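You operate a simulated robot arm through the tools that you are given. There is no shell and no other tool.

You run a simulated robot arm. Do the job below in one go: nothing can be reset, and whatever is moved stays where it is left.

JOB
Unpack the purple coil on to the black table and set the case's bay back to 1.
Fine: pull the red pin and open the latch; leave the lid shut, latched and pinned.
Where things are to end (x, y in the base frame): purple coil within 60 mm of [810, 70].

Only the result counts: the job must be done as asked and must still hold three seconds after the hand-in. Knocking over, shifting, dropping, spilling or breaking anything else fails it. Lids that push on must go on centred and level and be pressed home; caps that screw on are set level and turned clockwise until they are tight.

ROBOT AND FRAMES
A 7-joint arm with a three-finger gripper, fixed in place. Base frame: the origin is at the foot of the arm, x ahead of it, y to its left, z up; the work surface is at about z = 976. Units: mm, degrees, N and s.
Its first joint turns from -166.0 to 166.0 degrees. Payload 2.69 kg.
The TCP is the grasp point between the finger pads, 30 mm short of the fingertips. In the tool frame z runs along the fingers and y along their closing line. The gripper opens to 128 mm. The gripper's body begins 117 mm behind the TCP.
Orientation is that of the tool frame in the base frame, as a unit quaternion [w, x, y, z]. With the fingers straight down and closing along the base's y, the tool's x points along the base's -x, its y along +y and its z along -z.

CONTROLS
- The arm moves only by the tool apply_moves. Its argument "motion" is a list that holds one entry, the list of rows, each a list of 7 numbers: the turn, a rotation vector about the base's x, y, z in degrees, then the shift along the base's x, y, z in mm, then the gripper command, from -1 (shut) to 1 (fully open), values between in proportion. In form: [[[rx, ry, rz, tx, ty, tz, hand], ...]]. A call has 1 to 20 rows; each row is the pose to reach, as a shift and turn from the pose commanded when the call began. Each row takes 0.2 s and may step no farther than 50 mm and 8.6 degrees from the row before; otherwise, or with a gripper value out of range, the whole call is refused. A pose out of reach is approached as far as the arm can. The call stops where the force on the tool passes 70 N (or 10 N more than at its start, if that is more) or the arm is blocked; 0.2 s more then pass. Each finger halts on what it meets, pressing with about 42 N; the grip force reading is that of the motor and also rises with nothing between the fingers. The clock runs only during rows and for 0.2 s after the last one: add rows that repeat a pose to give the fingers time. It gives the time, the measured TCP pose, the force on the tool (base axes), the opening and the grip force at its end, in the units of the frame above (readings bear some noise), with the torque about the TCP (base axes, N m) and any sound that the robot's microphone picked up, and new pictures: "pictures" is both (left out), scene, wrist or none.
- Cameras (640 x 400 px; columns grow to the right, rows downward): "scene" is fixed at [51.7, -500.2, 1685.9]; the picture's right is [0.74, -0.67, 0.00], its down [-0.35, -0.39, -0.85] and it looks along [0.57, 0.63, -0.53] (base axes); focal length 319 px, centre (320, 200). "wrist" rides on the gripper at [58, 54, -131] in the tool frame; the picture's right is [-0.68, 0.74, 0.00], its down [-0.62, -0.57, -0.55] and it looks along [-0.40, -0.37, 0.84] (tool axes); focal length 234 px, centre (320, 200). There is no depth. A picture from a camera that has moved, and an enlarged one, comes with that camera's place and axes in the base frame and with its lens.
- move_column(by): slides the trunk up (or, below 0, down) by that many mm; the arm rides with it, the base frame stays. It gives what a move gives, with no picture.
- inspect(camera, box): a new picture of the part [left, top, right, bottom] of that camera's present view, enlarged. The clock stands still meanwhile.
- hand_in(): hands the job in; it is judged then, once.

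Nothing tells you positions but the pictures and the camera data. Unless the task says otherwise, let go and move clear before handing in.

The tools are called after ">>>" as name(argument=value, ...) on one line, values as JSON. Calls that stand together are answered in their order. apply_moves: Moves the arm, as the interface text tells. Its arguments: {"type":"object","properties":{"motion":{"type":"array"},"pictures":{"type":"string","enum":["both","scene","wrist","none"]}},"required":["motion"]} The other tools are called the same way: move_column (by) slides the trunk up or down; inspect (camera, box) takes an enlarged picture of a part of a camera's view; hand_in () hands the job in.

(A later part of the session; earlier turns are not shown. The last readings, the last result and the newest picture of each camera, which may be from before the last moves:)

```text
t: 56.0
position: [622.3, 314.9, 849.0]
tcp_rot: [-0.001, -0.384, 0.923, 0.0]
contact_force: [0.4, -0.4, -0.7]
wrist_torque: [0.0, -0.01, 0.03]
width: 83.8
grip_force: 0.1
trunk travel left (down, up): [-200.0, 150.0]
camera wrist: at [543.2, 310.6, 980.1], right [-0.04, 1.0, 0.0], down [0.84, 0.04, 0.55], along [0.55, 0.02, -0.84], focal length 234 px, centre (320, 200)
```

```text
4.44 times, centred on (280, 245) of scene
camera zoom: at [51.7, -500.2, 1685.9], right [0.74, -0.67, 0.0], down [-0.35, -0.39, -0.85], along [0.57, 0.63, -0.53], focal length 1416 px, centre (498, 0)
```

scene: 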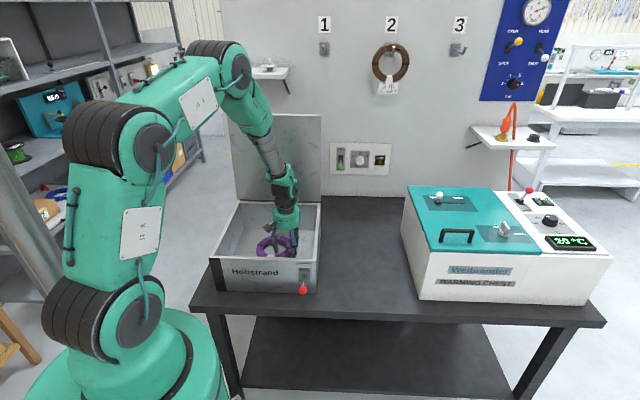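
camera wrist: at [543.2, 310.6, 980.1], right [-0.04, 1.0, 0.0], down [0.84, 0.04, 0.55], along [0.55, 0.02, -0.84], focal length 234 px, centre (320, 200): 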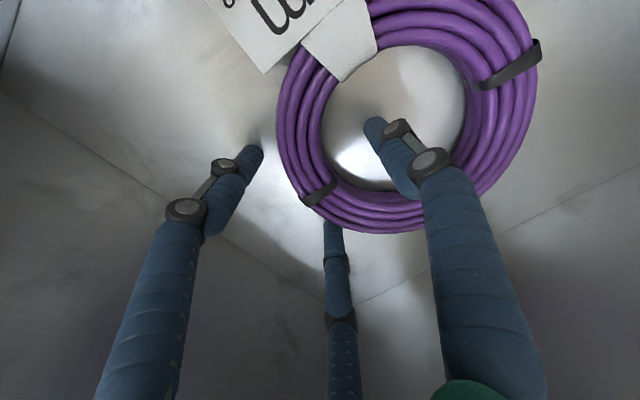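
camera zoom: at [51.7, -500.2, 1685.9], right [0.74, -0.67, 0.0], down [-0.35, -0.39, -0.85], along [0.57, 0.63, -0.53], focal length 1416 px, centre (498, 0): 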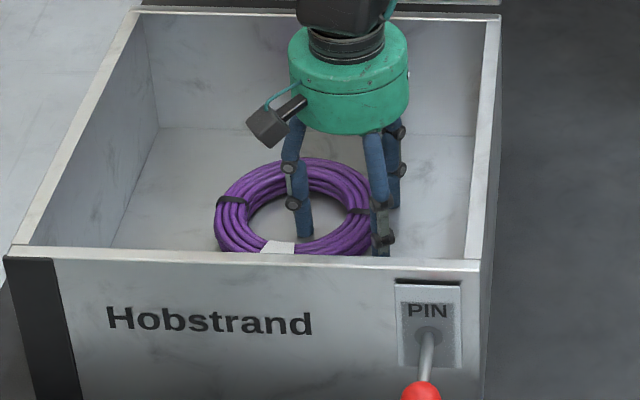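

The fingertips are beside the ring. I lower 3 mm more and close.

>>> apply_moves(motion=[[[0, 0, 0, 0, 0, -3, 0.31], [0, 0, 0, 0, 0, -3, 0.0], [0, 0, 0, 0, 0, -3, -0.3], [0, 0, 0, 0, 0, -3, -0.6], [0, 0, 0, 0, 0, -3, -1], [0, 0, 0, 0, 0, -3, -1]]], pictures="both")

>>> inspect(camera="scene", box=[230, 200, 330, 290])

```text
t: 57.0
position: [625.1, 314.6, 851.8]
tcp_rot: [0.003, -0.383, 0.924, 0.0]
contact_force: [4.1, -7.1, 23.7]
wrist_torque: [-1.1, 0.2, 0.13]
width: 38.0
grip_force: 9.1
trunk travel left (down, up): [-200.0, 150.0]
stopped in row 4: the force on the tool passed its limit at 94 N (the readings are from after the stop); the commanded pose is now the measured one
camera wrist: at [545.7, 310.4, 982.3], right [-0.04, 1.0, 0.0], down [0.83, 0.04, 0.55], along [0.55, 0.03, -0.83], focal length 234 px, centre (320, 200)
```

scene: 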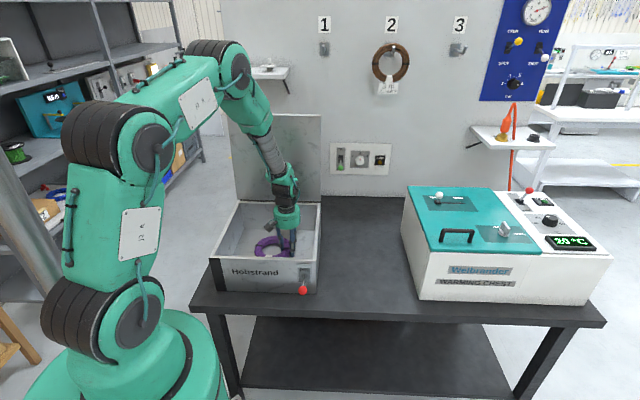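
wrist: 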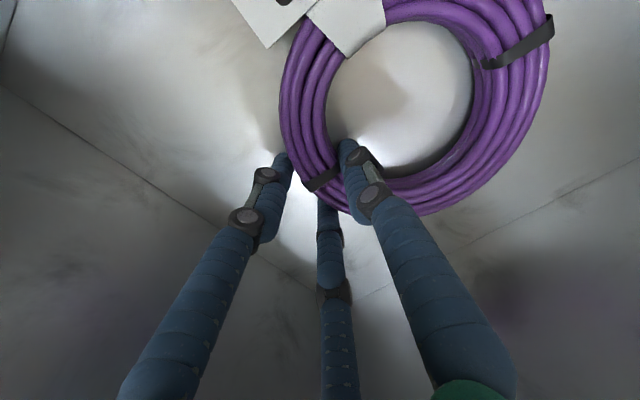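

```text
4.44 times, centred on (280, 245) of scene
camera zoom: at [51.7, -500.2, 1685.9], right [0.74, -0.67, 0.0], down [-0.35, -0.39, -0.85], along [0.57, 0.63, -0.53], focal length 1416 px, centre (498, 0)
```

zoom: 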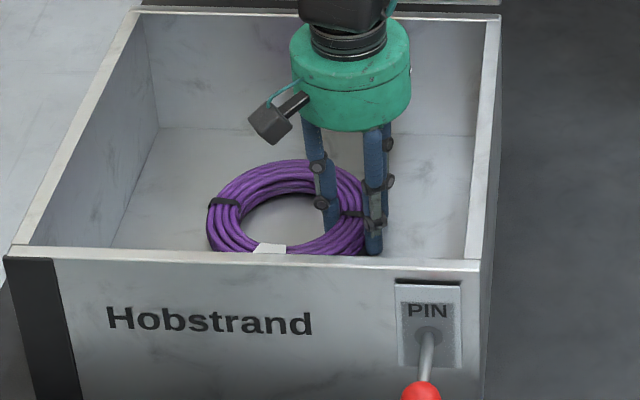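

The fingertips dip as they close and touched the floor. I raise 7 mm and then finish closing.

>>> apply_moves(motion=[[[0, 0, 0, 0, 0, 4, -0.35], [0, 0, 0, 0, 0, 7, -0.35], [0, 0, 0, 0, 0, 7, -0.6], [0, 0, 0, 0, 0, 7, -1], [0, 0, 0, 0, 0, 7, -1], [0, 0, 0, 0, 0, 7, -1]]], pictures="both")

>>> inspect(camera="scene", box=[230, 200, 330, 290])

```text
t: 58.4
position: [624.0, 313.5, 855.7]
tcp_rot: [-0.001, -0.384, 0.923, -0.001]
contact_force: [0.5, 0.0, -0.6]
wrist_torque: [-0.21, -0.22, 0.01]
width: 34.6
grip_force: 42.2
trunk travel left (down, up): [-200.0, 150.0]
camera wrist: at [544.3, 309.9, 985.8], right [-0.04, 1.0, 0.0], down [0.84, 0.04, 0.55], along [0.55, 0.02, -0.84], focal length 234 px, centre (320, 200)
```

scene: 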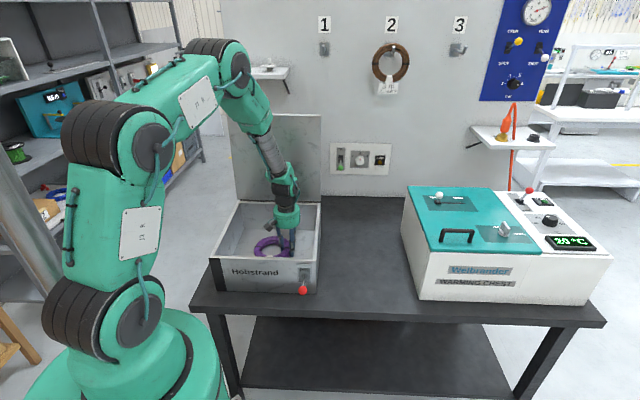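
wrist: 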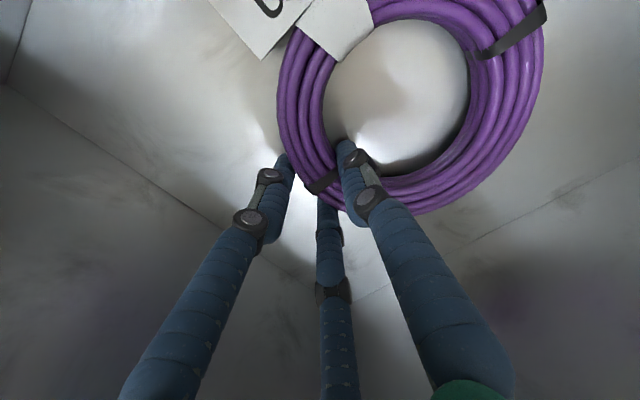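

```text
4.44 times, centred on (280, 245) of scene
camera zoom: at [51.7, -500.2, 1685.9], right [0.74, -0.67, 0.0], down [-0.35, -0.39, -0.85], along [0.57, 0.63, -0.53], focal length 1416 px, centre (498, 0)
```

zoom: 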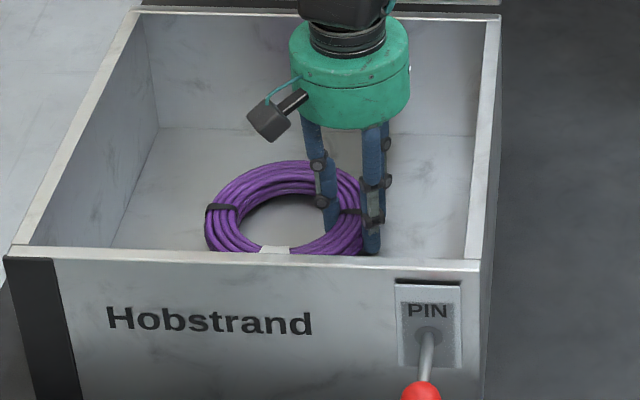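

Now gripping at 34.6 mm with 42 N. I lift 40 mm and check that the coil comes along.

>>> apply_moves(motion=[[[0, 0, 0, 0, 0, 8, -1], [0, 0, 0, 0, 0, 16, -1], [0, 0, 0, 0, 0, 28, -1], [0, 0, 0, 0, 0, 40, -1], [0, 0, 0, 0, 0, 40, -1]]], pictures="both")

>>> inspect(camera="scene", box=[230, 190, 330, 290])

```text
t: 59.6
position: [624.1, 314.0, 895.4]
tcp_rot: [-0.001, -0.383, 0.924, -0.001]
contact_force: [0.4, 0.1, -4.6]
wrist_torque: [-0.17, -0.22, 0.01]
width: 34.7
grip_force: 42.3
trunk travel left (down, up): [-200.0, 150.0]
camera wrist: at [544.6, 310.2, 1026.1], right [-0.04, 1.0, 0.0], down [0.84, 0.04, 0.55], along [0.55, 0.02, -0.84], focal length 234 px, centre (320, 200)
```

scene: 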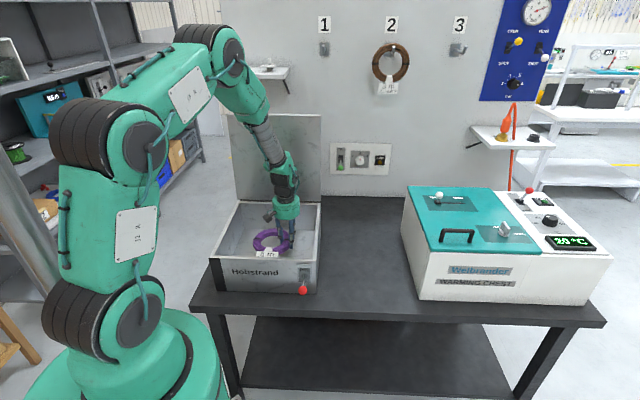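
wrist: 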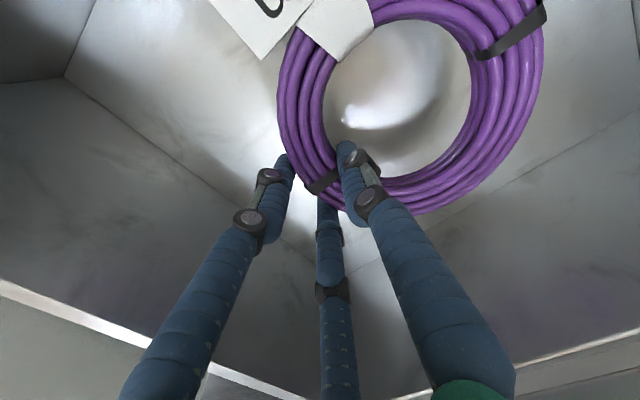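

```text
4.00 times, centred on (280, 240) of scene
camera zoom: at [51.7, -500.2, 1685.9], right [0.74, -0.67, 0.0], down [-0.35, -0.39, -0.85], along [0.57, 0.63, -0.53], focal length 1274 px, centre (480, 40)
```

zoom: 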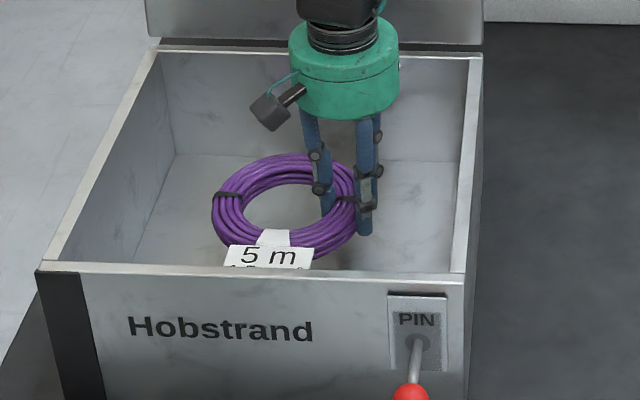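

The coil is held firmly (about 4.5 N). I lift clear of the rim and carry it to the right, above the target spot.

>>> apply_moves(motion=[[[0, 0, 0, 0, 0, 40, -1], [0, 0, 0, 0, 0, 80, -1], [0, 0, 0, 0, 0, 120, -1], [0, 0, 0, 0, 0, 155, -1], [0, 0, 0, 0, 0, 175, -1], [0, 0, 0, 20, -24, 180, -1], [0, 0, 0, 46, -56, 180, -1], [0, 0, 0, 72, -88, 180, -1], [0, 0, 0, 98, -119, 180, -1], [0, 0, 0, 124, -151, 180, -1], [0, 0, 0, 150, -182, 180, -1], [0, 0, 0, 176, -213, 180, -1], [0, 0, 0, 202, -245, 180, -1], [0, 0, 0, 222, -268, 180, -1], [0, 0, 0, 232, -280, 180, -1], [0, 0, 0, 232, -280, 180, -1]]], pictures="both")

```text
t: 63.0
position: [856.4, 33.4, 1072.9]
tcp_rot: [-0.001, -0.383, 0.924, 0.0]
contact_force: [-0.1, 1.0, -4.4]
wrist_torque: [-0.18, -0.24, 0.01]
width: 34.3
grip_force: 41.7
trunk travel left (down, up): [-200.0, 150.0]
camera wrist: at [777.7, 29.2, 1204.2], right [-0.04, 1.0, 0.0], down [0.84, 0.04, 0.55], along [0.55, 0.02, -0.84], focal length 234 px, centre (320, 200)
```

scene: 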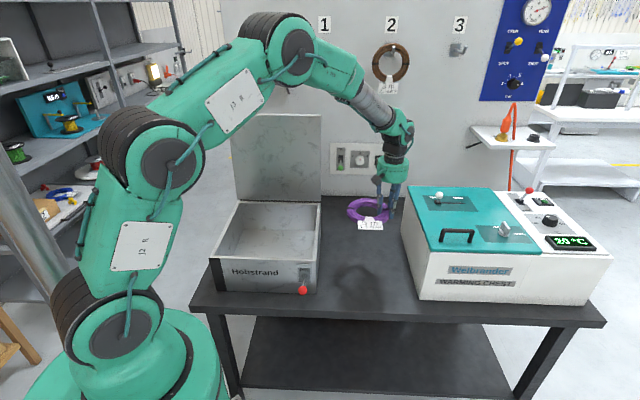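
wrist: 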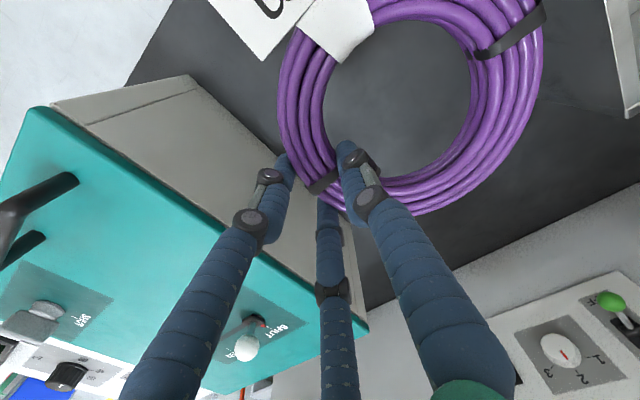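

There is about 135 mm between the tool and the chest, enough. I lower the coil to just above the table.

>>> apply_moves(motion=[[[0, 0, 0, 0, 0, -35, -1], [0, 0, 0, 0, 0, -70, -1], [0, 0, 0, 0, 0, -105, -1], [0, 0, 0, 0, 0, -140, -1], [0, 0, 0, 0, 0, -170, -1], [0, 0, 0, 0, 0, -195, -1], [0, 0, 0, 0, 0, -205, -1], [0, 0, 0, 0, 0, -205, -1]]], pictures="both")

>>> inspect(camera="scene", box=[310, 200, 430, 300])

```text
t: 64.8
position: [854.9, 35.1, 868.6]
tcp_rot: [0.0, -0.384, 0.923, 0.0]
contact_force: [-0.5, 0.4, -4.6]
wrist_torque: [-0.24, -0.22, -0.03]
width: 34.6
grip_force: 42.1
trunk travel left (down, up): [-200.0, 150.0]
camera wrist: at [775.4, 31.0, 999.5], right [-0.04, 1.0, 0.0], down [0.84, 0.04, 0.55], along [0.55, 0.02, -0.84], focal length 234 px, centre (320, 200)
```

scene: 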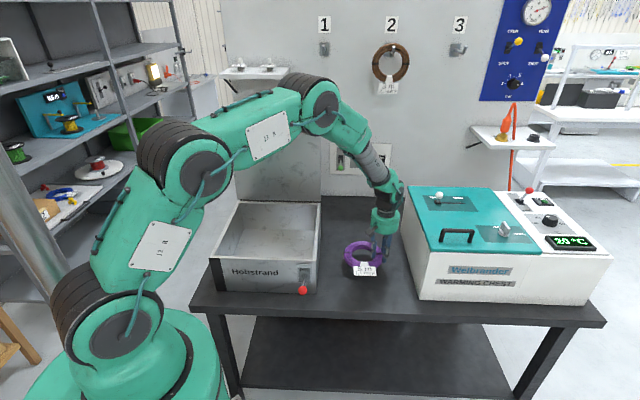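
wrist: 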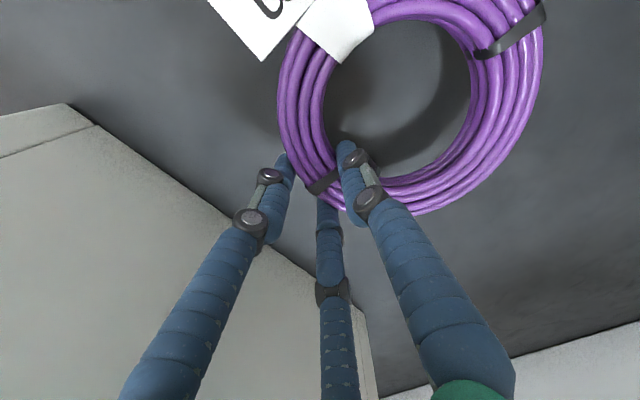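

```text
4.00 times, centred on (370, 250) of scene
camera zoom: at [51.7, -500.2, 1685.9], right [0.74, -0.67, 0.0], down [-0.35, -0.39, -0.85], along [0.57, 0.63, -0.53], focal length 1274 px, centre (120, 0)
```

zoom: 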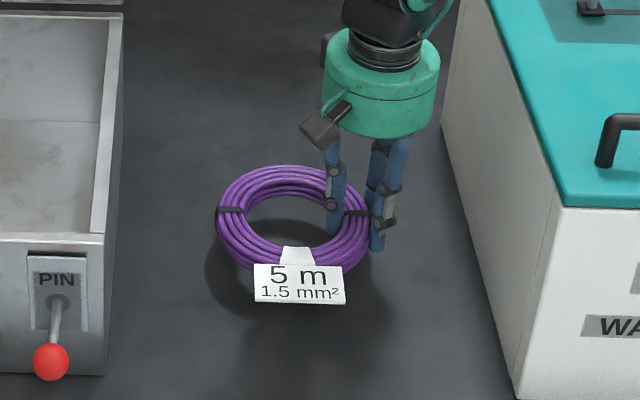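

The coil is hanging level just above the table near the target. I lower in small steps until it touches.

>>> apply_moves(motion=[[[0, 0, 0, 0, -5, -4, -1], [0, 0, 0, 0, -8, -8, -1], [0, 0, 0, 0, -8, -12, -1], [0, 0, 0, 0, -8, -15, -1], [0, 0, 0, 0, -8, -17, -1], [0, 0, 0, 0, -8, -17, -1]]], pictures="none")

```text
t: 66.2
position: [854.8, 26.1, 851.9]
tcp_rot: [-0.001, -0.384, 0.923, 0.0]
contact_force: [0.0, -0.7, -4.9]
wrist_torque: [-0.18, -0.22, -0.05]
width: 34.3
grip_force: 42.1
trunk travel left (down, up): [-200.0, 150.0]
```

>>> apply_moves(motion=[[[0, 0, 0, 0, 0, -1.5, -1], [0, 0, 0, 0, 0, -3, -1], [0, 0, 0, 0, 0, -4.5, -1], [0, 0, 0, 0, 0, -6, -1], [0, 0, 0, 0, 0, -6, -1]]], pictures="both")

>>> inspect(camera="scene", box=[310, 200, 430, 300])

```text
t: 67.4
position: [855.9, 25.4, 846.8]
tcp_rot: [-0.001, -0.384, 0.923, 0.0]
contact_force: [0.1, 0.4, -3.6]
wrist_torque: [-0.18, -0.18, -0.01]
width: 34.3
grip_force: 41.9
trunk travel left (down, up): [-200.0, 150.0]
camera wrist: at [776.8, 21.7, 977.6], right [-0.04, 1.0, 0.0], down [0.84, 0.04, 0.55], along [0.55, 0.02, -0.84], focal length 234 px, centre (320, 200)
```

scene: 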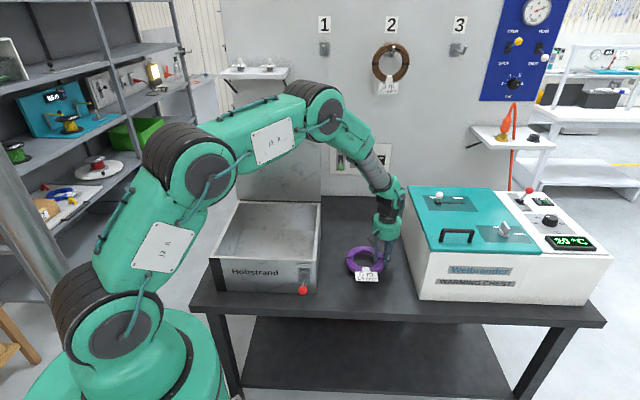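
wrist: 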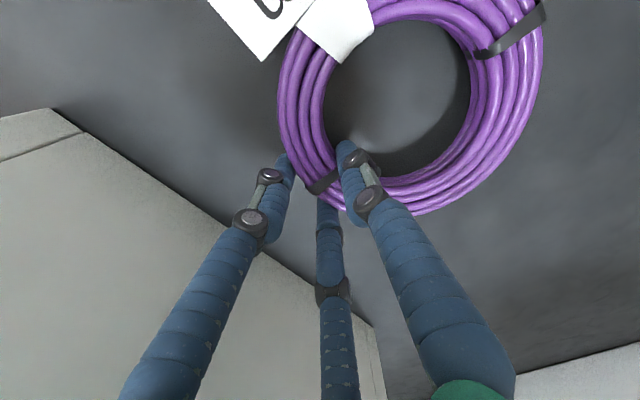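

```text
4.00 times, centred on (370, 250) of scene
camera zoom: at [51.7, -500.2, 1685.9], right [0.74, -0.67, 0.0], down [-0.35, -0.39, -0.85], along [0.57, 0.63, -0.53], focal length 1274 px, centre (120, 0)
```

zoom: 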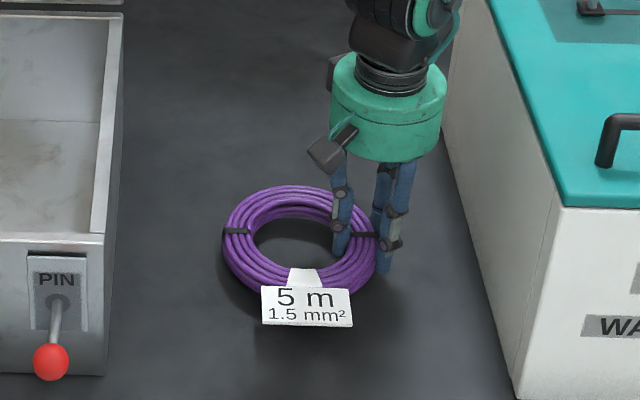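

>>> apply_moves(motion=[[[0, 0, 0, 0, 0, -1, -1], [0, 0, 0, 0, 0, -2, -1], [0, 0, 0, 0, 0, -3, -1], [0, 0, 0, 0, 0, -3, -1]]], pictures="none")

```text
t: 68.4
position: [855.6, 25.2, 844.3]
tcp_rot: [-0.001, -0.384, 0.923, -0.001]
contact_force: [-0.5, -0.3, -4.9]
wrist_torque: [-0.23, -0.22, -0.01]
width: 34.3
grip_force: 42.1
trunk travel left (down, up): [-200.0, 150.0]
```

>>> apply_moves(motion=[[[0, 0, 0, 0, 0, -1, -1], [0, 0, 0, 0, 0, -2, -1], [0, 0, 0, 0, 0, -3, -1], [0, 0, 0, 0, 0, -3, -1]]], pictures="none")

>>> inspect(camera="scene", box=[340, 230, 420, 290])

```text
t: 69.4
position: [856.0, 25.6, 841.2]
tcp_rot: [0.0, -0.383, 0.924, 0.0]
contact_force: [-0.3, 0.5, -4.0]
wrist_torque: [-0.23, -0.23, 0.01]
width: 34.0
grip_force: 42.2
trunk travel left (down, up): [-200.0, 150.0]
```

```text
6.67 times, centred on (380, 260) of scene
camera zoom: at [51.7, -500.2, 1685.9], right [0.74, -0.67, 0.0], down [-0.35, -0.39, -0.85], along [0.57, 0.63, -0.53], focal length 2124 px, centre (-80, -200)
```

zoom: 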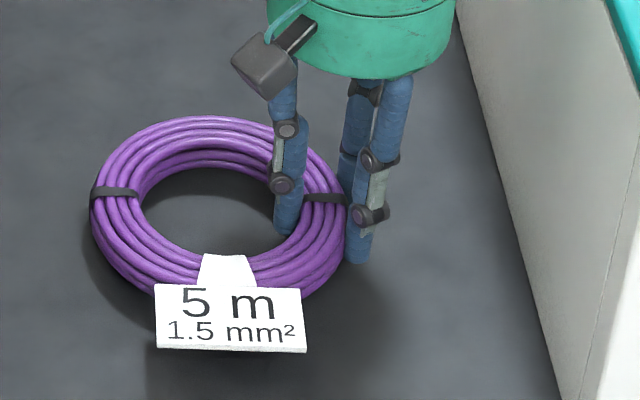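

Shadows show it is still a little above the table. I keep lowering in small steps.

>>> apply_moves(motion=[[[0, 0, 0, 0, 0, -1.5, -1], [0, 0, 0, 0, 0, -3, -1], [0, 0, 0, 0, 0, -4.5, -1], [0, 0, 0, 0, 0, -6, -1], [0, 0, 0, 0, 0, -6, -1]]], pictures="none")

```text
t: 70.6
position: [855.2, 27.3, 835.0]
tcp_rot: [-0.001, -0.384, 0.923, 0.0]
contact_force: [-0.7, -0.1, -5.0]
wrist_torque: [-0.2, -0.22, 0.03]
width: 34.4
grip_force: 42.2
trunk travel left (down, up): [-200.0, 150.0]
```

>>> apply_moves(motion=[[[0, 0, 0, 0, 0, -1.5, -1], [0, 0, 0, 0, 0, -3, -1], [0, 0, 0, 0, 0, -4.5, -1], [0, 0, 0, 0, 0, -4.5, -1]]], pictures="wrist")

>>> inspect(camera="scene", box=[340, 230, 420, 290])

```text
t: 71.6
position: [855.6, 27.1, 831.2]
tcp_rot: [0.0, -0.384, 0.923, 0.0]
contact_force: [0.2, 0.2, 3.3]
wrist_torque: [0.02, 0.61, -0.03]
width: 34.2
grip_force: 42.0
trunk travel left (down, up): [-200.0, 150.0]
camera wrist: at [776.5, 22.9, 962.0], right [-0.04, 1.0, 0.0], down [0.84, 0.04, 0.55], along [0.55, 0.02, -0.84], focal length 234 px, centre (320, 200)
```

wrist: 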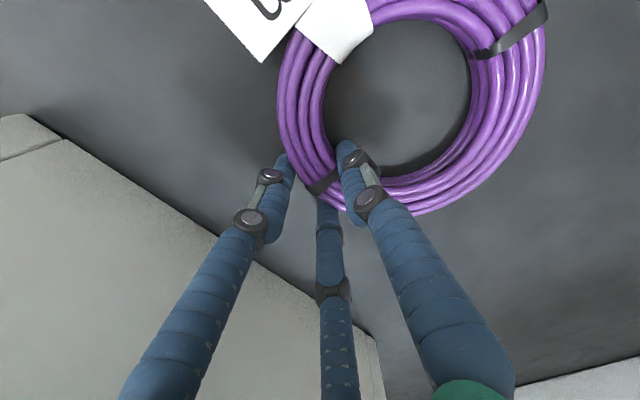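

```text
6.67 times, centred on (380, 260) of scene
camera zoom: at [51.7, -500.2, 1685.9], right [0.74, -0.67, 0.0], down [-0.35, -0.39, -0.85], along [0.57, 0.63, -0.53], focal length 2124 px, centre (-80, -200)
```

zoom: 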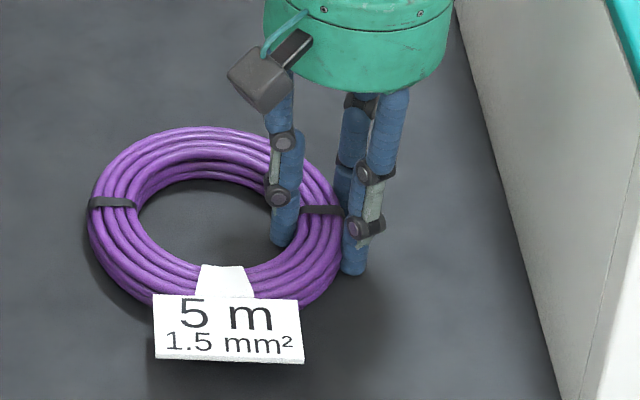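

It touches on its far front side (contact shows in force and torque). I press 3 mm further down gently and look.

>>> apply_moves(motion=[[[0, 0, 0, 0, 0, -1, -1], [0, 0, 0, 0, 0, -2, -1], [0, 0, 0, 0, 0, -2, -1]]], pictures="none")

```text
t: 72.4
position: [855.0, 26.6, 830.0]
tcp_rot: [0.001, -0.384, 0.923, -0.001]
contact_force: [-1.3, 5.4, 13.8]
wrist_torque: [-0.38, 0.91, -0.32]
width: 33.9
grip_force: 42.2
trunk travel left (down, up): [-200.0, 150.0]
```

It's seated with about 18 N. Now I open the fingers gently and check.

>>> apply_moves(motion=[[[0, 0, 0, 0, 0, 0, -0.5], [0, 0, 0, 0, 0, 0, -0.35], [0, 0, 0, 0, 0, 0, -0.2], [0, 0, 0, 0, 0, 0, 0.0], [0, 0, 0, 0, 0, 0, 0.3], [0, 0, 0, 0, 0, 0, 0.3]]], pictures="both")

>>> inspect(camera="scene", box=[340, 230, 420, 290])

```text
t: 73.8
position: [854.8, 26.7, 828.3]
tcp_rot: [-0.002, -0.384, 0.923, -0.001]
contact_force: [0.6, 0.5, -0.8]
wrist_torque: [0.0, -0.04, 0.01]
width: 83.3
grip_force: 0.0
trunk travel left (down, up): [-200.0, 150.0]
camera wrist: at [776.2, 21.8, 960.1], right [-0.04, 1.0, 0.0], down [0.84, 0.04, 0.55], along [0.55, 0.02, -0.84], focal length 234 px, centre (320, 200)
```

scene: 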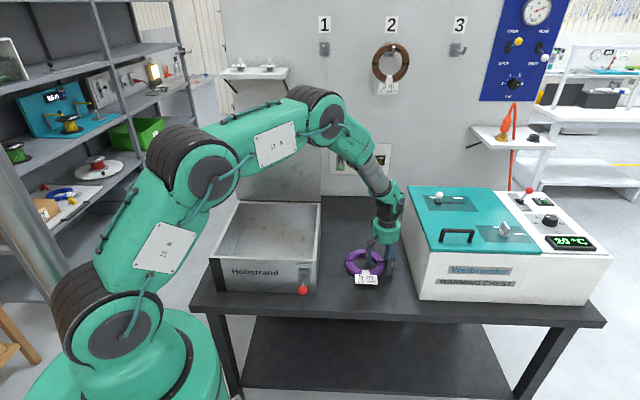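
wrist: 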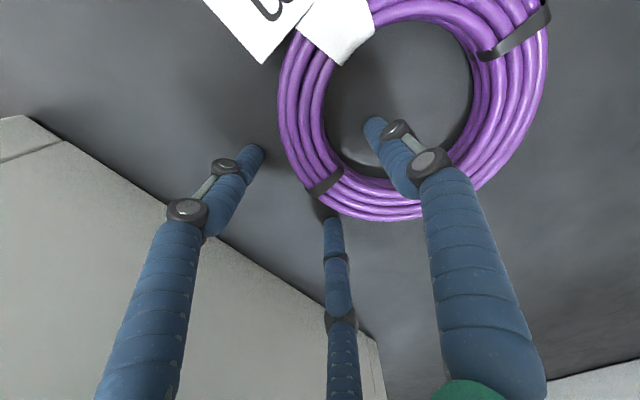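

```text
6.67 times, centred on (380, 260) of scene
camera zoom: at [51.7, -500.2, 1685.9], right [0.74, -0.67, 0.0], down [-0.35, -0.39, -0.85], along [0.57, 0.63, -0.53], focal length 2124 px, centre (-80, -200)
```

zoom: 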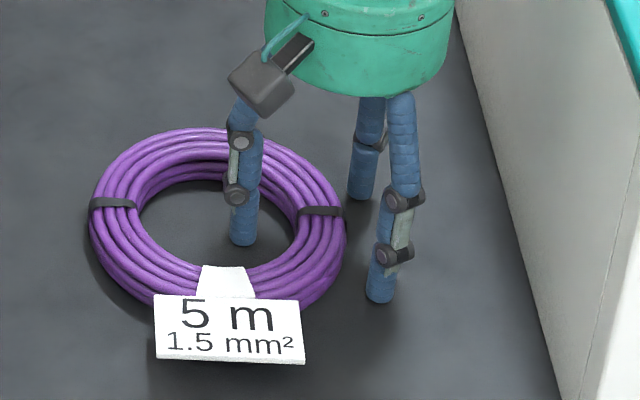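

The coil rests flat at about (811, 76), inside the target zone. I lift the hand straight up, clear of it.

>>> apply_moves(motion=[[[0, 0, 0, 0, 0, 10, 0.3], [0, 0, 0, 0, 0, 30, 0.3], [0, 0, 0, 0, 0, 60, 0.3], [0, 0, 0, 0, 0, 100, 0.3], [0, 0, 0, 0, 0, 145, 0.3], [0, 0, 0, 0, 0, 190, 0.3], [0, 0, 0, 0, 0, 235, 0.3], [0, 0, 0, 0, 0, 280, 0.3], [0, 0, 0, 0, 0, 310, 0.3], [0, 0, 0, 0, 0, 310, 0.3]]], pictures="both")

>>> inspect(camera="scene", box=[310, 190, 430, 300])

```text
t: 76.0
position: [855.1, 26.5, 1140.7]
tcp_rot: [-0.001, -0.384, 0.923, -0.001]
contact_force: [0.0, 0.0, -0.3]
wrist_torque: [0.0, 0.0, 0.02]
width: 83.1
grip_force: 0.1
trunk travel left (down, up): [-200.0, 150.0]
camera wrist: at [776.2, 22.4, 1270.9], right [-0.04, 1.0, 0.0], down [0.84, 0.04, 0.55], along [0.55, 0.02, -0.84], focal length 234 px, centre (320, 200)
```

scene: 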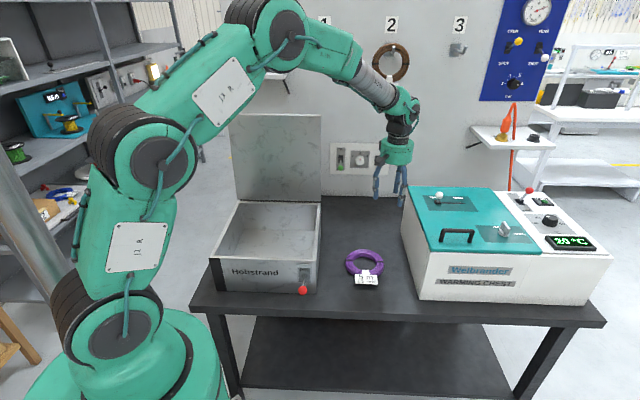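
wrist: 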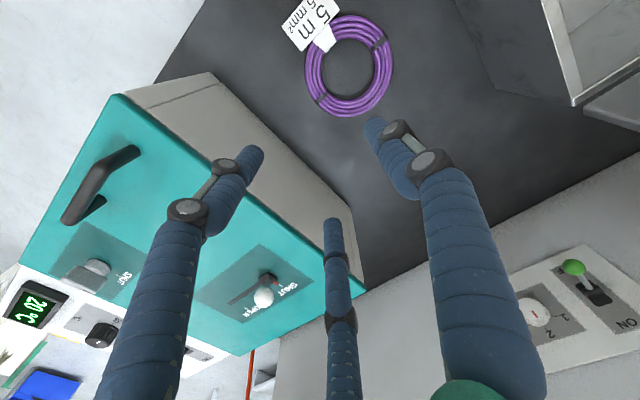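

```text
3.64 times, centred on (370, 245) of scene
camera zoom: at [51.7, -500.2, 1685.9], right [0.74, -0.67, 0.0], down [-0.35, -0.39, -0.85], along [0.57, 0.63, -0.53], focal length 1158 px, centre (138, 36)
```

zoom: 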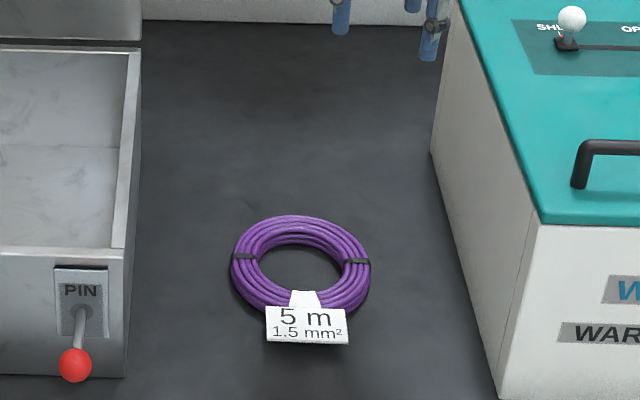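

The coil sits at about (803, 71), well within tolerance. Now I go back to the lid: up in front of it, turning the hand 90° on the way.

>>> apply_moves(motion=[[[0, 0, 7, -24.4, 29.3, 21.2, -0.3], [0, 0, 14, -48.8, 58.6, 42.4, -0.3], [0, 0, 21, -73.2, 87.9, 63.6, -0.3], [0, 0, 28, -97.6, 117.2, 84.8, -0.3], [0, 0, 35, -122, 146.5, 106, -0.3], [0, 0, 42, -146.4, 175.8, 127.2, -0.3], [0, 0, 49, -170.8, 205.1, 148.4, -0.3], [0, 0, 56, -195.2, 234.4, 169.6, -0.3], [0, 0, 63, -219.6, 263.7, 190.8, -0.3], [0, 0, 70, -244, 293, 212, -0.3], [0, 0, 77, -268.4, 322.3, 233.2, -0.3], [0, 0, 84, -292.8, 351.6, 254.4, -0.3], [0, 0, 90, -317, 380.5, 276, -0.3], [0, 0, 90, -317, 380.5, 276, -0.3]]], pictures="both")

```text
t: 79.0
position: [539.2, 410.0, 1415.9]
tcp_rot: [0.0, 0.924, -0.382, 0.001]
contact_force: [0.0, 0.3, 0.2]
wrist_torque: [-0.02, -0.05, 0.03]
width: 45.0
grip_force: 0.1
trunk travel left (down, up): [-200.0, 150.0]
camera wrist: at [541.4, 329.4, 1546.6], right [-1.0, -0.04, 0.0], down [-0.04, 0.84, 0.55], along [-0.02, 0.55, -0.84], focal length 234 px, centre (320, 200)
```

scene: 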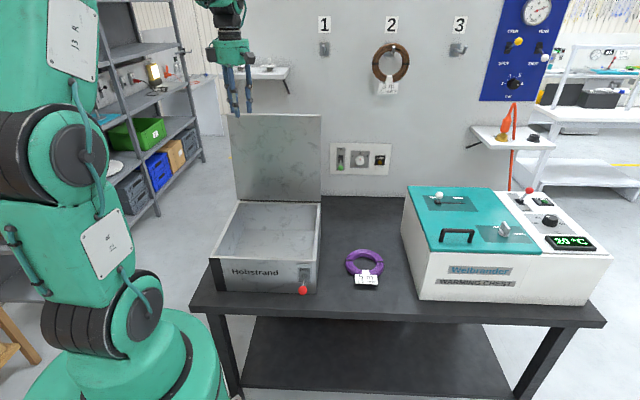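
wrist: 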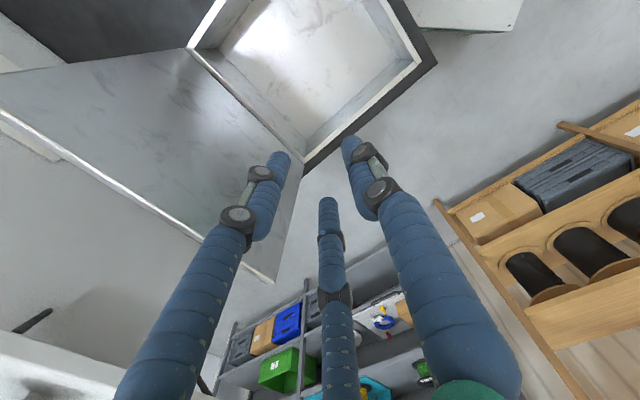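

The lid is still standing. I move over its edge to directly above the handle, staying high.

>>> apply_moves(motion=[[[0, 0, 0, 22, 27, 2, -0.3], [0, 0, 0, 45, 54, 2, -0.3], [0, 0, 0, 67, 81, 2, -0.3], [0, 0, 0, 90, 108, 2, -0.3], [0, 0, 0, 112, 135, 2, -0.3], [0, 0, 0, 135, 162, 2, -0.3], [0, 0, 0, 156, 189, 2, -0.3], [0, 0, 0, 156, 189, 2, -0.3]]], pictures="both")

>>> inspect(camera="wrist", box=[220, 40, 460, 220])

```text
t: 80.8
position: [695.4, 594.4, 1418.1]
tcp_rot: [-0.001, 0.924, -0.381, 0.0]
contact_force: [0.6, 0.8, 0.3]
wrist_torque: [-0.02, 0.03, 0.0]
width: 44.8
grip_force: 0.1
trunk travel left (down, up): [-200.0, 150.0]
camera wrist: at [698.2, 516.0, 1549.0], right [-1.0, -0.04, 0.0], down [-0.04, 0.84, 0.55], along [-0.02, 0.55, -0.84], focal length 234 px, centre (320, 200)
```

scene: 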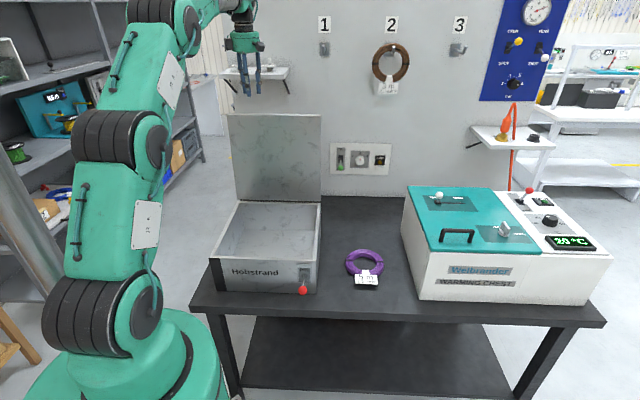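
wrist: 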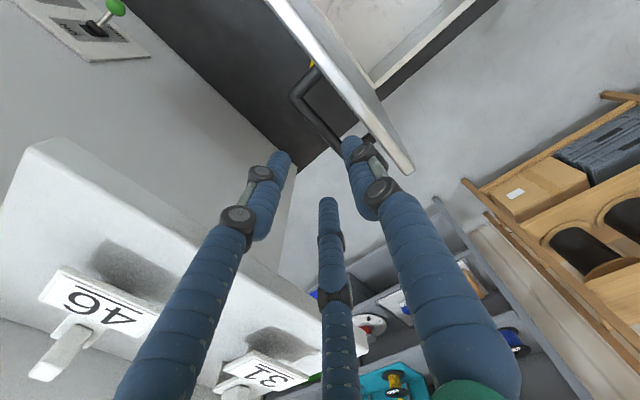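

```text
2.22 times, centred on (340, 130) of wrist
camera zoom: at [698.2, 516.0, 1549.0], right [-1.0, -0.04, 0.0], down [-0.04, 0.84, 0.55], along [-0.02, 0.55, -0.84], focal length 520 px, centre (276, 356)
```

zoom: 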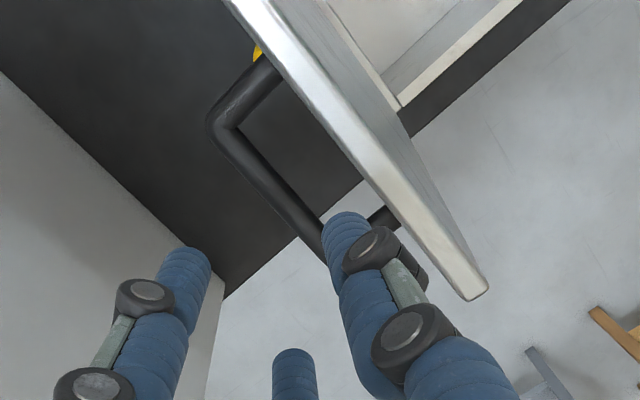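

The bar is exactly below between the fingers (the path I came out by). I go straight down around it and close.

>>> apply_moves(motion=[[[0, 0, 0, 0, 0, -20, -0.3], [0, 0, 0, 0, 0, -40, -0.3], [0, 0, 0, 0, 0, -60, -0.3], [0, 0, 0, 0, 0, -80, -0.3], [0, 0, 0, 0, 0, -95, -0.3], [0, 0, 0, 0, 0, -110, -0.3], [0, 0, 0, 0, 0, -122, -0.3], [0, 0, 0, 0, 0, -135, -0.3], [0, 0, 0, 0, 0, -135, -0.3]]], pictures="both")

>>> inspect(camera="wrist", box=[220, 60, 460, 240])

```text
t: 82.8
position: [695.4, 595.5, 1282.8]
tcp_rot: [0.0, 0.924, -0.382, 0.0]
contact_force: [0.7, 0.3, -0.4]
wrist_torque: [-0.02, 0.01, 0.01]
width: 44.5
grip_force: 0.1
trunk travel left (down, up): [-200.0, 150.0]
camera wrist: at [699.0, 516.4, 1412.3], right [-1.0, -0.04, 0.0], down [-0.04, 0.84, 0.55], along [-0.02, 0.55, -0.84], focal length 234 px, centre (320, 200)
```

scene: 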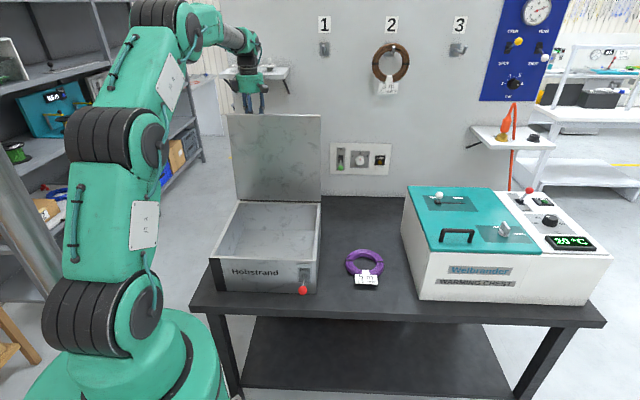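
wrist: 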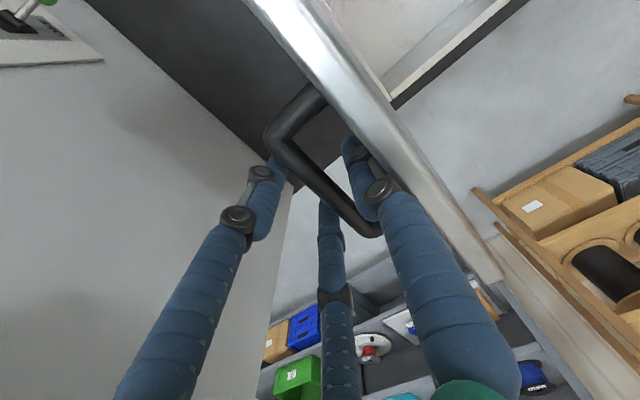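

```text
2.22 times, centred on (340, 150) of wrist
camera zoom: at [699.0, 516.4, 1412.3], right [-1.0, -0.04, 0.0], down [-0.04, 0.84, 0.55], along [-0.02, 0.55, -0.84], focal length 520 px, centre (276, 311)
```

zoom: 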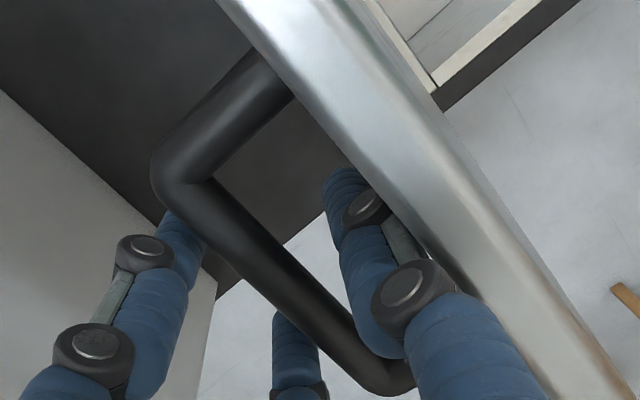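

Fingers straddle the handle as before. I close on the bar.

>>> apply_moves(motion=[[[0, 0, 0, 0, 0, 0, -0.5], [0, 0, 0, 0, 0, 0, -0.7], [0, 0, 0, 0, 0, 0, -1], [0, 0, 0, 0, 0, 0, -1]]], pictures="wrist")

```text
t: 83.8
position: [695.6, 596.0, 1281.6]
tcp_rot: [0.001, 0.924, -0.382, 0.0]
contact_force: [-0.8, -0.3, -2.0]
wrist_torque: [0.03, -0.07, -0.09]
width: 21.5
grip_force: 44.8
trunk travel left (down, up): [-200.0, 150.0]
camera wrist: at [699.0, 516.3, 1412.3], right [-1.0, -0.04, 0.0], down [-0.04, 0.84, 0.55], along [-0.02, 0.55, -0.84], focal length 234 px, centre (320, 200)
```

wrist: 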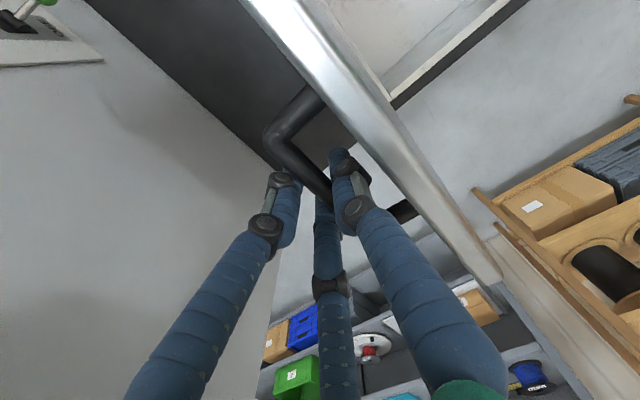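

Gripped. From the positions recorded on the way up I know the hinge arc (radius about 318), so I lower the lid along it, first past vertical to about 75°.

>>> apply_moves(motion=[[[0, 0, 0, -9.9, -9.9, 3.6, -1], [0, 0, 0, -21.4, -21.4, 6.9, -1], [0, 0, 0, -31.1, -31.1, 9, -1], [0, 0, 0, -40.9, -40.9, 10.5, -1], [0, 0, 0, -50.6, -50.6, 11.4, -1], [0, 0, 0, -60.5, -60.5, 11.7, -1], [0, 0, 0, -70.3, -70.3, 11.4, -1], [0, 0, 0, -80, -80, 10.5, -1], [0, 0, 0, -89.8, -89.8, 9, -1], [0, 0, 0, -99.5, -99.5, 6.9, -1], [0, 0, 0, -109.1, -109.1, 4.2, -1], [0, 0, 0, -118.7, -118.7, 0.9, -1], [0, 0, 0, -118.7, -118.7, 0.9, -1]]], pictures="both")

```text
t: 86.6
position: [577.8, 477.8, 1281.4]
tcp_rot: [0.0, 0.924, -0.382, 0.001]
contact_force: [3.8, 2.2, -26.1]
wrist_torque: [0.05, -0.09, -0.06]
width: 21.5
grip_force: 44.5
trunk travel left (down, up): [-200.0, 150.0]
camera wrist: at [581.3, 398.6, 1412.0], right [-1.0, -0.04, 0.0], down [-0.04, 0.84, 0.55], along [-0.03, 0.55, -0.84], focal length 234 px, centre (320, 200)
```

scene: 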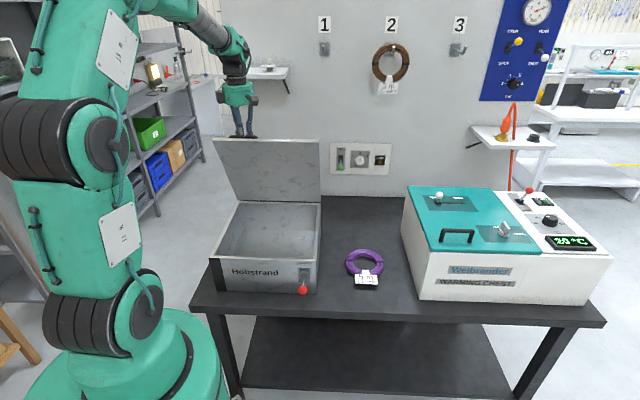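
wrist: 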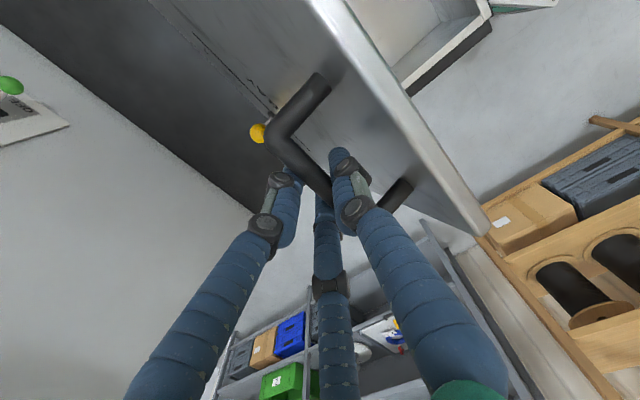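

Lid at about 67° and following. A small height correction, then on down to about 37°.

>>> apply_moves(motion=[[[0, 0, 0, -9.4, -9.4, -5.4, -1], [0, 0, 0, -18.7, -18.7, -9.9, -1], [0, 0, 0, -27.9, -27.9, -14.9, -1], [0, 0, 0, -36.8, -36.8, -20.5, -1], [0, 0, 0, -45.6, -45.6, -26.6, -1], [0, 0, 0, -54.2, -54.2, -33.3, -1], [0, 0, 0, -62.6, -62.6, -40.5, -1], [0, 0, 0, -70.8, -70.8, -48.2, -1], [0, 0, 0, -78.7, -78.7, -56.4, -1], [0, 0, 0, -86.3, -86.3, -65.1, -1], [0, 0, 0, -93.7, -93.7, -74.2, -1], [0, 0, 0, -100.8, -100.8, -83.8, -1], [0, 0, 0, -100.8, -100.8, -83.8, -1]]], pictures="scene")

```text
t: 89.4
position: [476.6, 376.4, 1199.9]
tcp_rot: [0.001, 0.924, -0.382, 0.0]
contact_force: [14.3, 3.6, -16.2]
wrist_torque: [-0.19, -0.36, -0.1]
width: 21.5
grip_force: 44.6
trunk travel left (down, up): [-200.0, 150.0]
```

scene: 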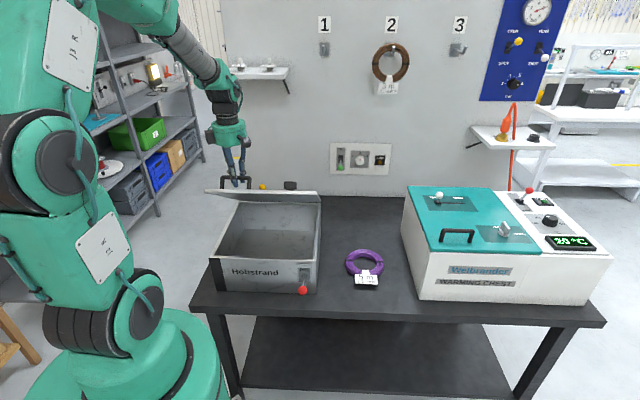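

Going well. I continue down to a few degrees from shut.

>>> apply_moves(motion=[[[0, 0, 0, -6.1, -6.1, -10.1, -1], [0, 0, 0, -12.5, -12.5, -20.5, -1], [0, 0, 0, -18.7, -18.7, -31.3, -1], [0, 0, 0, -24.5, -24.5, -42.5, -1], [0, 0, 0, -29.9, -29.9, -54, -1], [0, 0, 0, -35, -35, -65.9, -1], [0, 0, 0, -39.7, -39.7, -78.1, -1], [0, 0, 0, -44.1, -44.1, -90.5, -1], [0, 0, 0, -48, -48, -103.2, -1], [0, 0, 0, -51.5, -51.5, -116.1, -1], [0, 0, 0, -54.7, -54.7, -129.3, -1], [0, 0, 0, -57.5, -57.5, -142.6, -1], [0, 0, 0, -57.5, -57.5, -142.6, -1]]], pictures="scene")

```text
t: 92.2
position: [419.0, 318.6, 1056.6]
tcp_rot: [0.0, 0.924, -0.381, 0.0]
contact_force: [7.5, 7.4, -7.5]
wrist_torque: [0.08, -0.01, -0.12]
width: 21.9
grip_force: 45.2
trunk travel left (down, up): [-200.0, 150.0]
```

scene: 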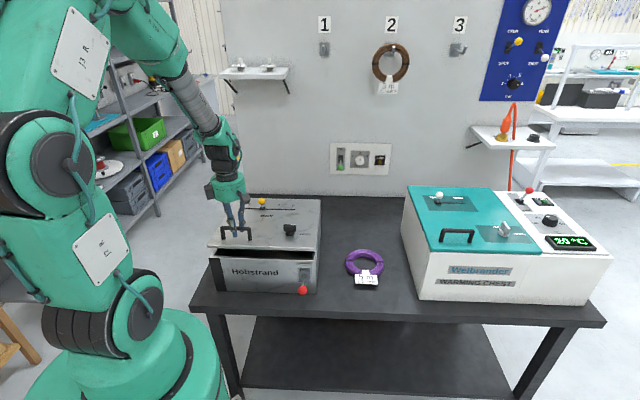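

About 7° left. I ease the lid down onto the body in small steps.

>>> apply_moves(motion=[[[0, 0, 0, -1.4, -1.4, -8, -1], [0, 0, 0, -2.8, -2.8, -16.2, -1], [0, 0, 0, -3.6, -3.6, -22, -1], [0, 0, 0, -4.2, -4.2, -27, -1], [0, 0, 0, -4.7, -4.7, -31, -1], [0, 0, 0, -5, -5, -34, -1], [0, 0, 0, -5, -5, -34, -1]]], pictures="both")

>>> inspect(camera="scene", box=[190, 190, 340, 300])

```text
t: 93.8
position: [414.3, 315.2, 1024.7]
tcp_rot: [-0.001, 0.925, -0.381, 0.002]
contact_force: [-7.3, 15.4, 27.2]
wrist_torque: [0.39, 0.47, -0.18]
width: 21.6
grip_force: 44.4
trunk travel left (down, up): [-200.0, 150.0]
camera wrist: at [416.8, 234.3, 1155.0], right [-1.0, -0.04, 0.0], down [-0.04, 0.83, 0.55], along [-0.02, 0.55, -0.84], focal length 234 px, centre (320, 200)
```

scene: 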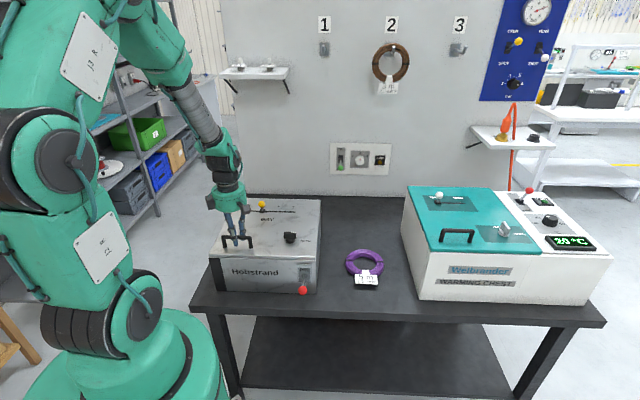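
wrist: 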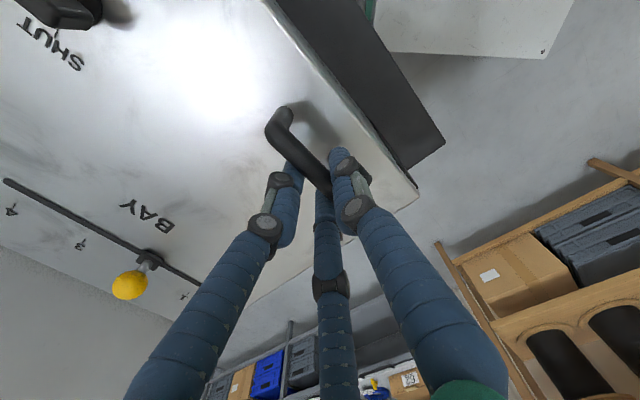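

```text
3.64 times, centred on (265, 245) of scene
camera zoom: at [51.7, -500.2, 1685.9], right [0.74, -0.67, 0.0], down [-0.35, -0.39, -0.85], along [0.57, 0.63, -0.53], focal length 1158 px, centre (520, 36)
```

zoom: 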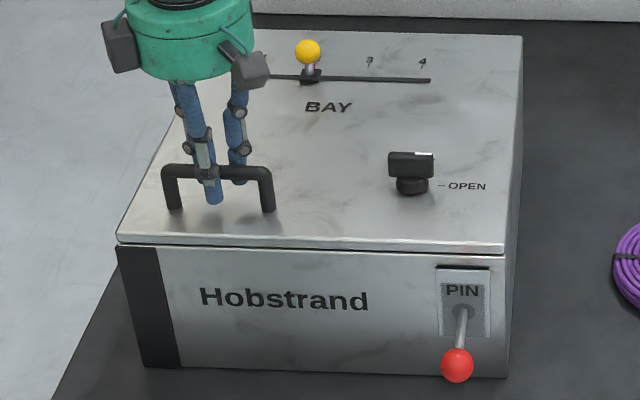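

The lid is down on the body (27 N upward). I press slightly to be sure it is home, then release and rise.

>>> apply_moves(motion=[[[0, 0, 0, 0, 0, -1.2, -1], [0, 0, 0, 0, 0, -1.2, -1]]], pictures="none")

```text
t: 94.4
position: [414.3, 313.9, 1023.5]
tcp_rot: [-0.001, 0.924, -0.382, 0.001]
contact_force: [-2.7, 15.3, 44.4]
wrist_torque: [-0.04, 0.13, -0.17]
width: 22.0
grip_force: 45.7
trunk travel left (down, up): [-200.0, 150.0]
```

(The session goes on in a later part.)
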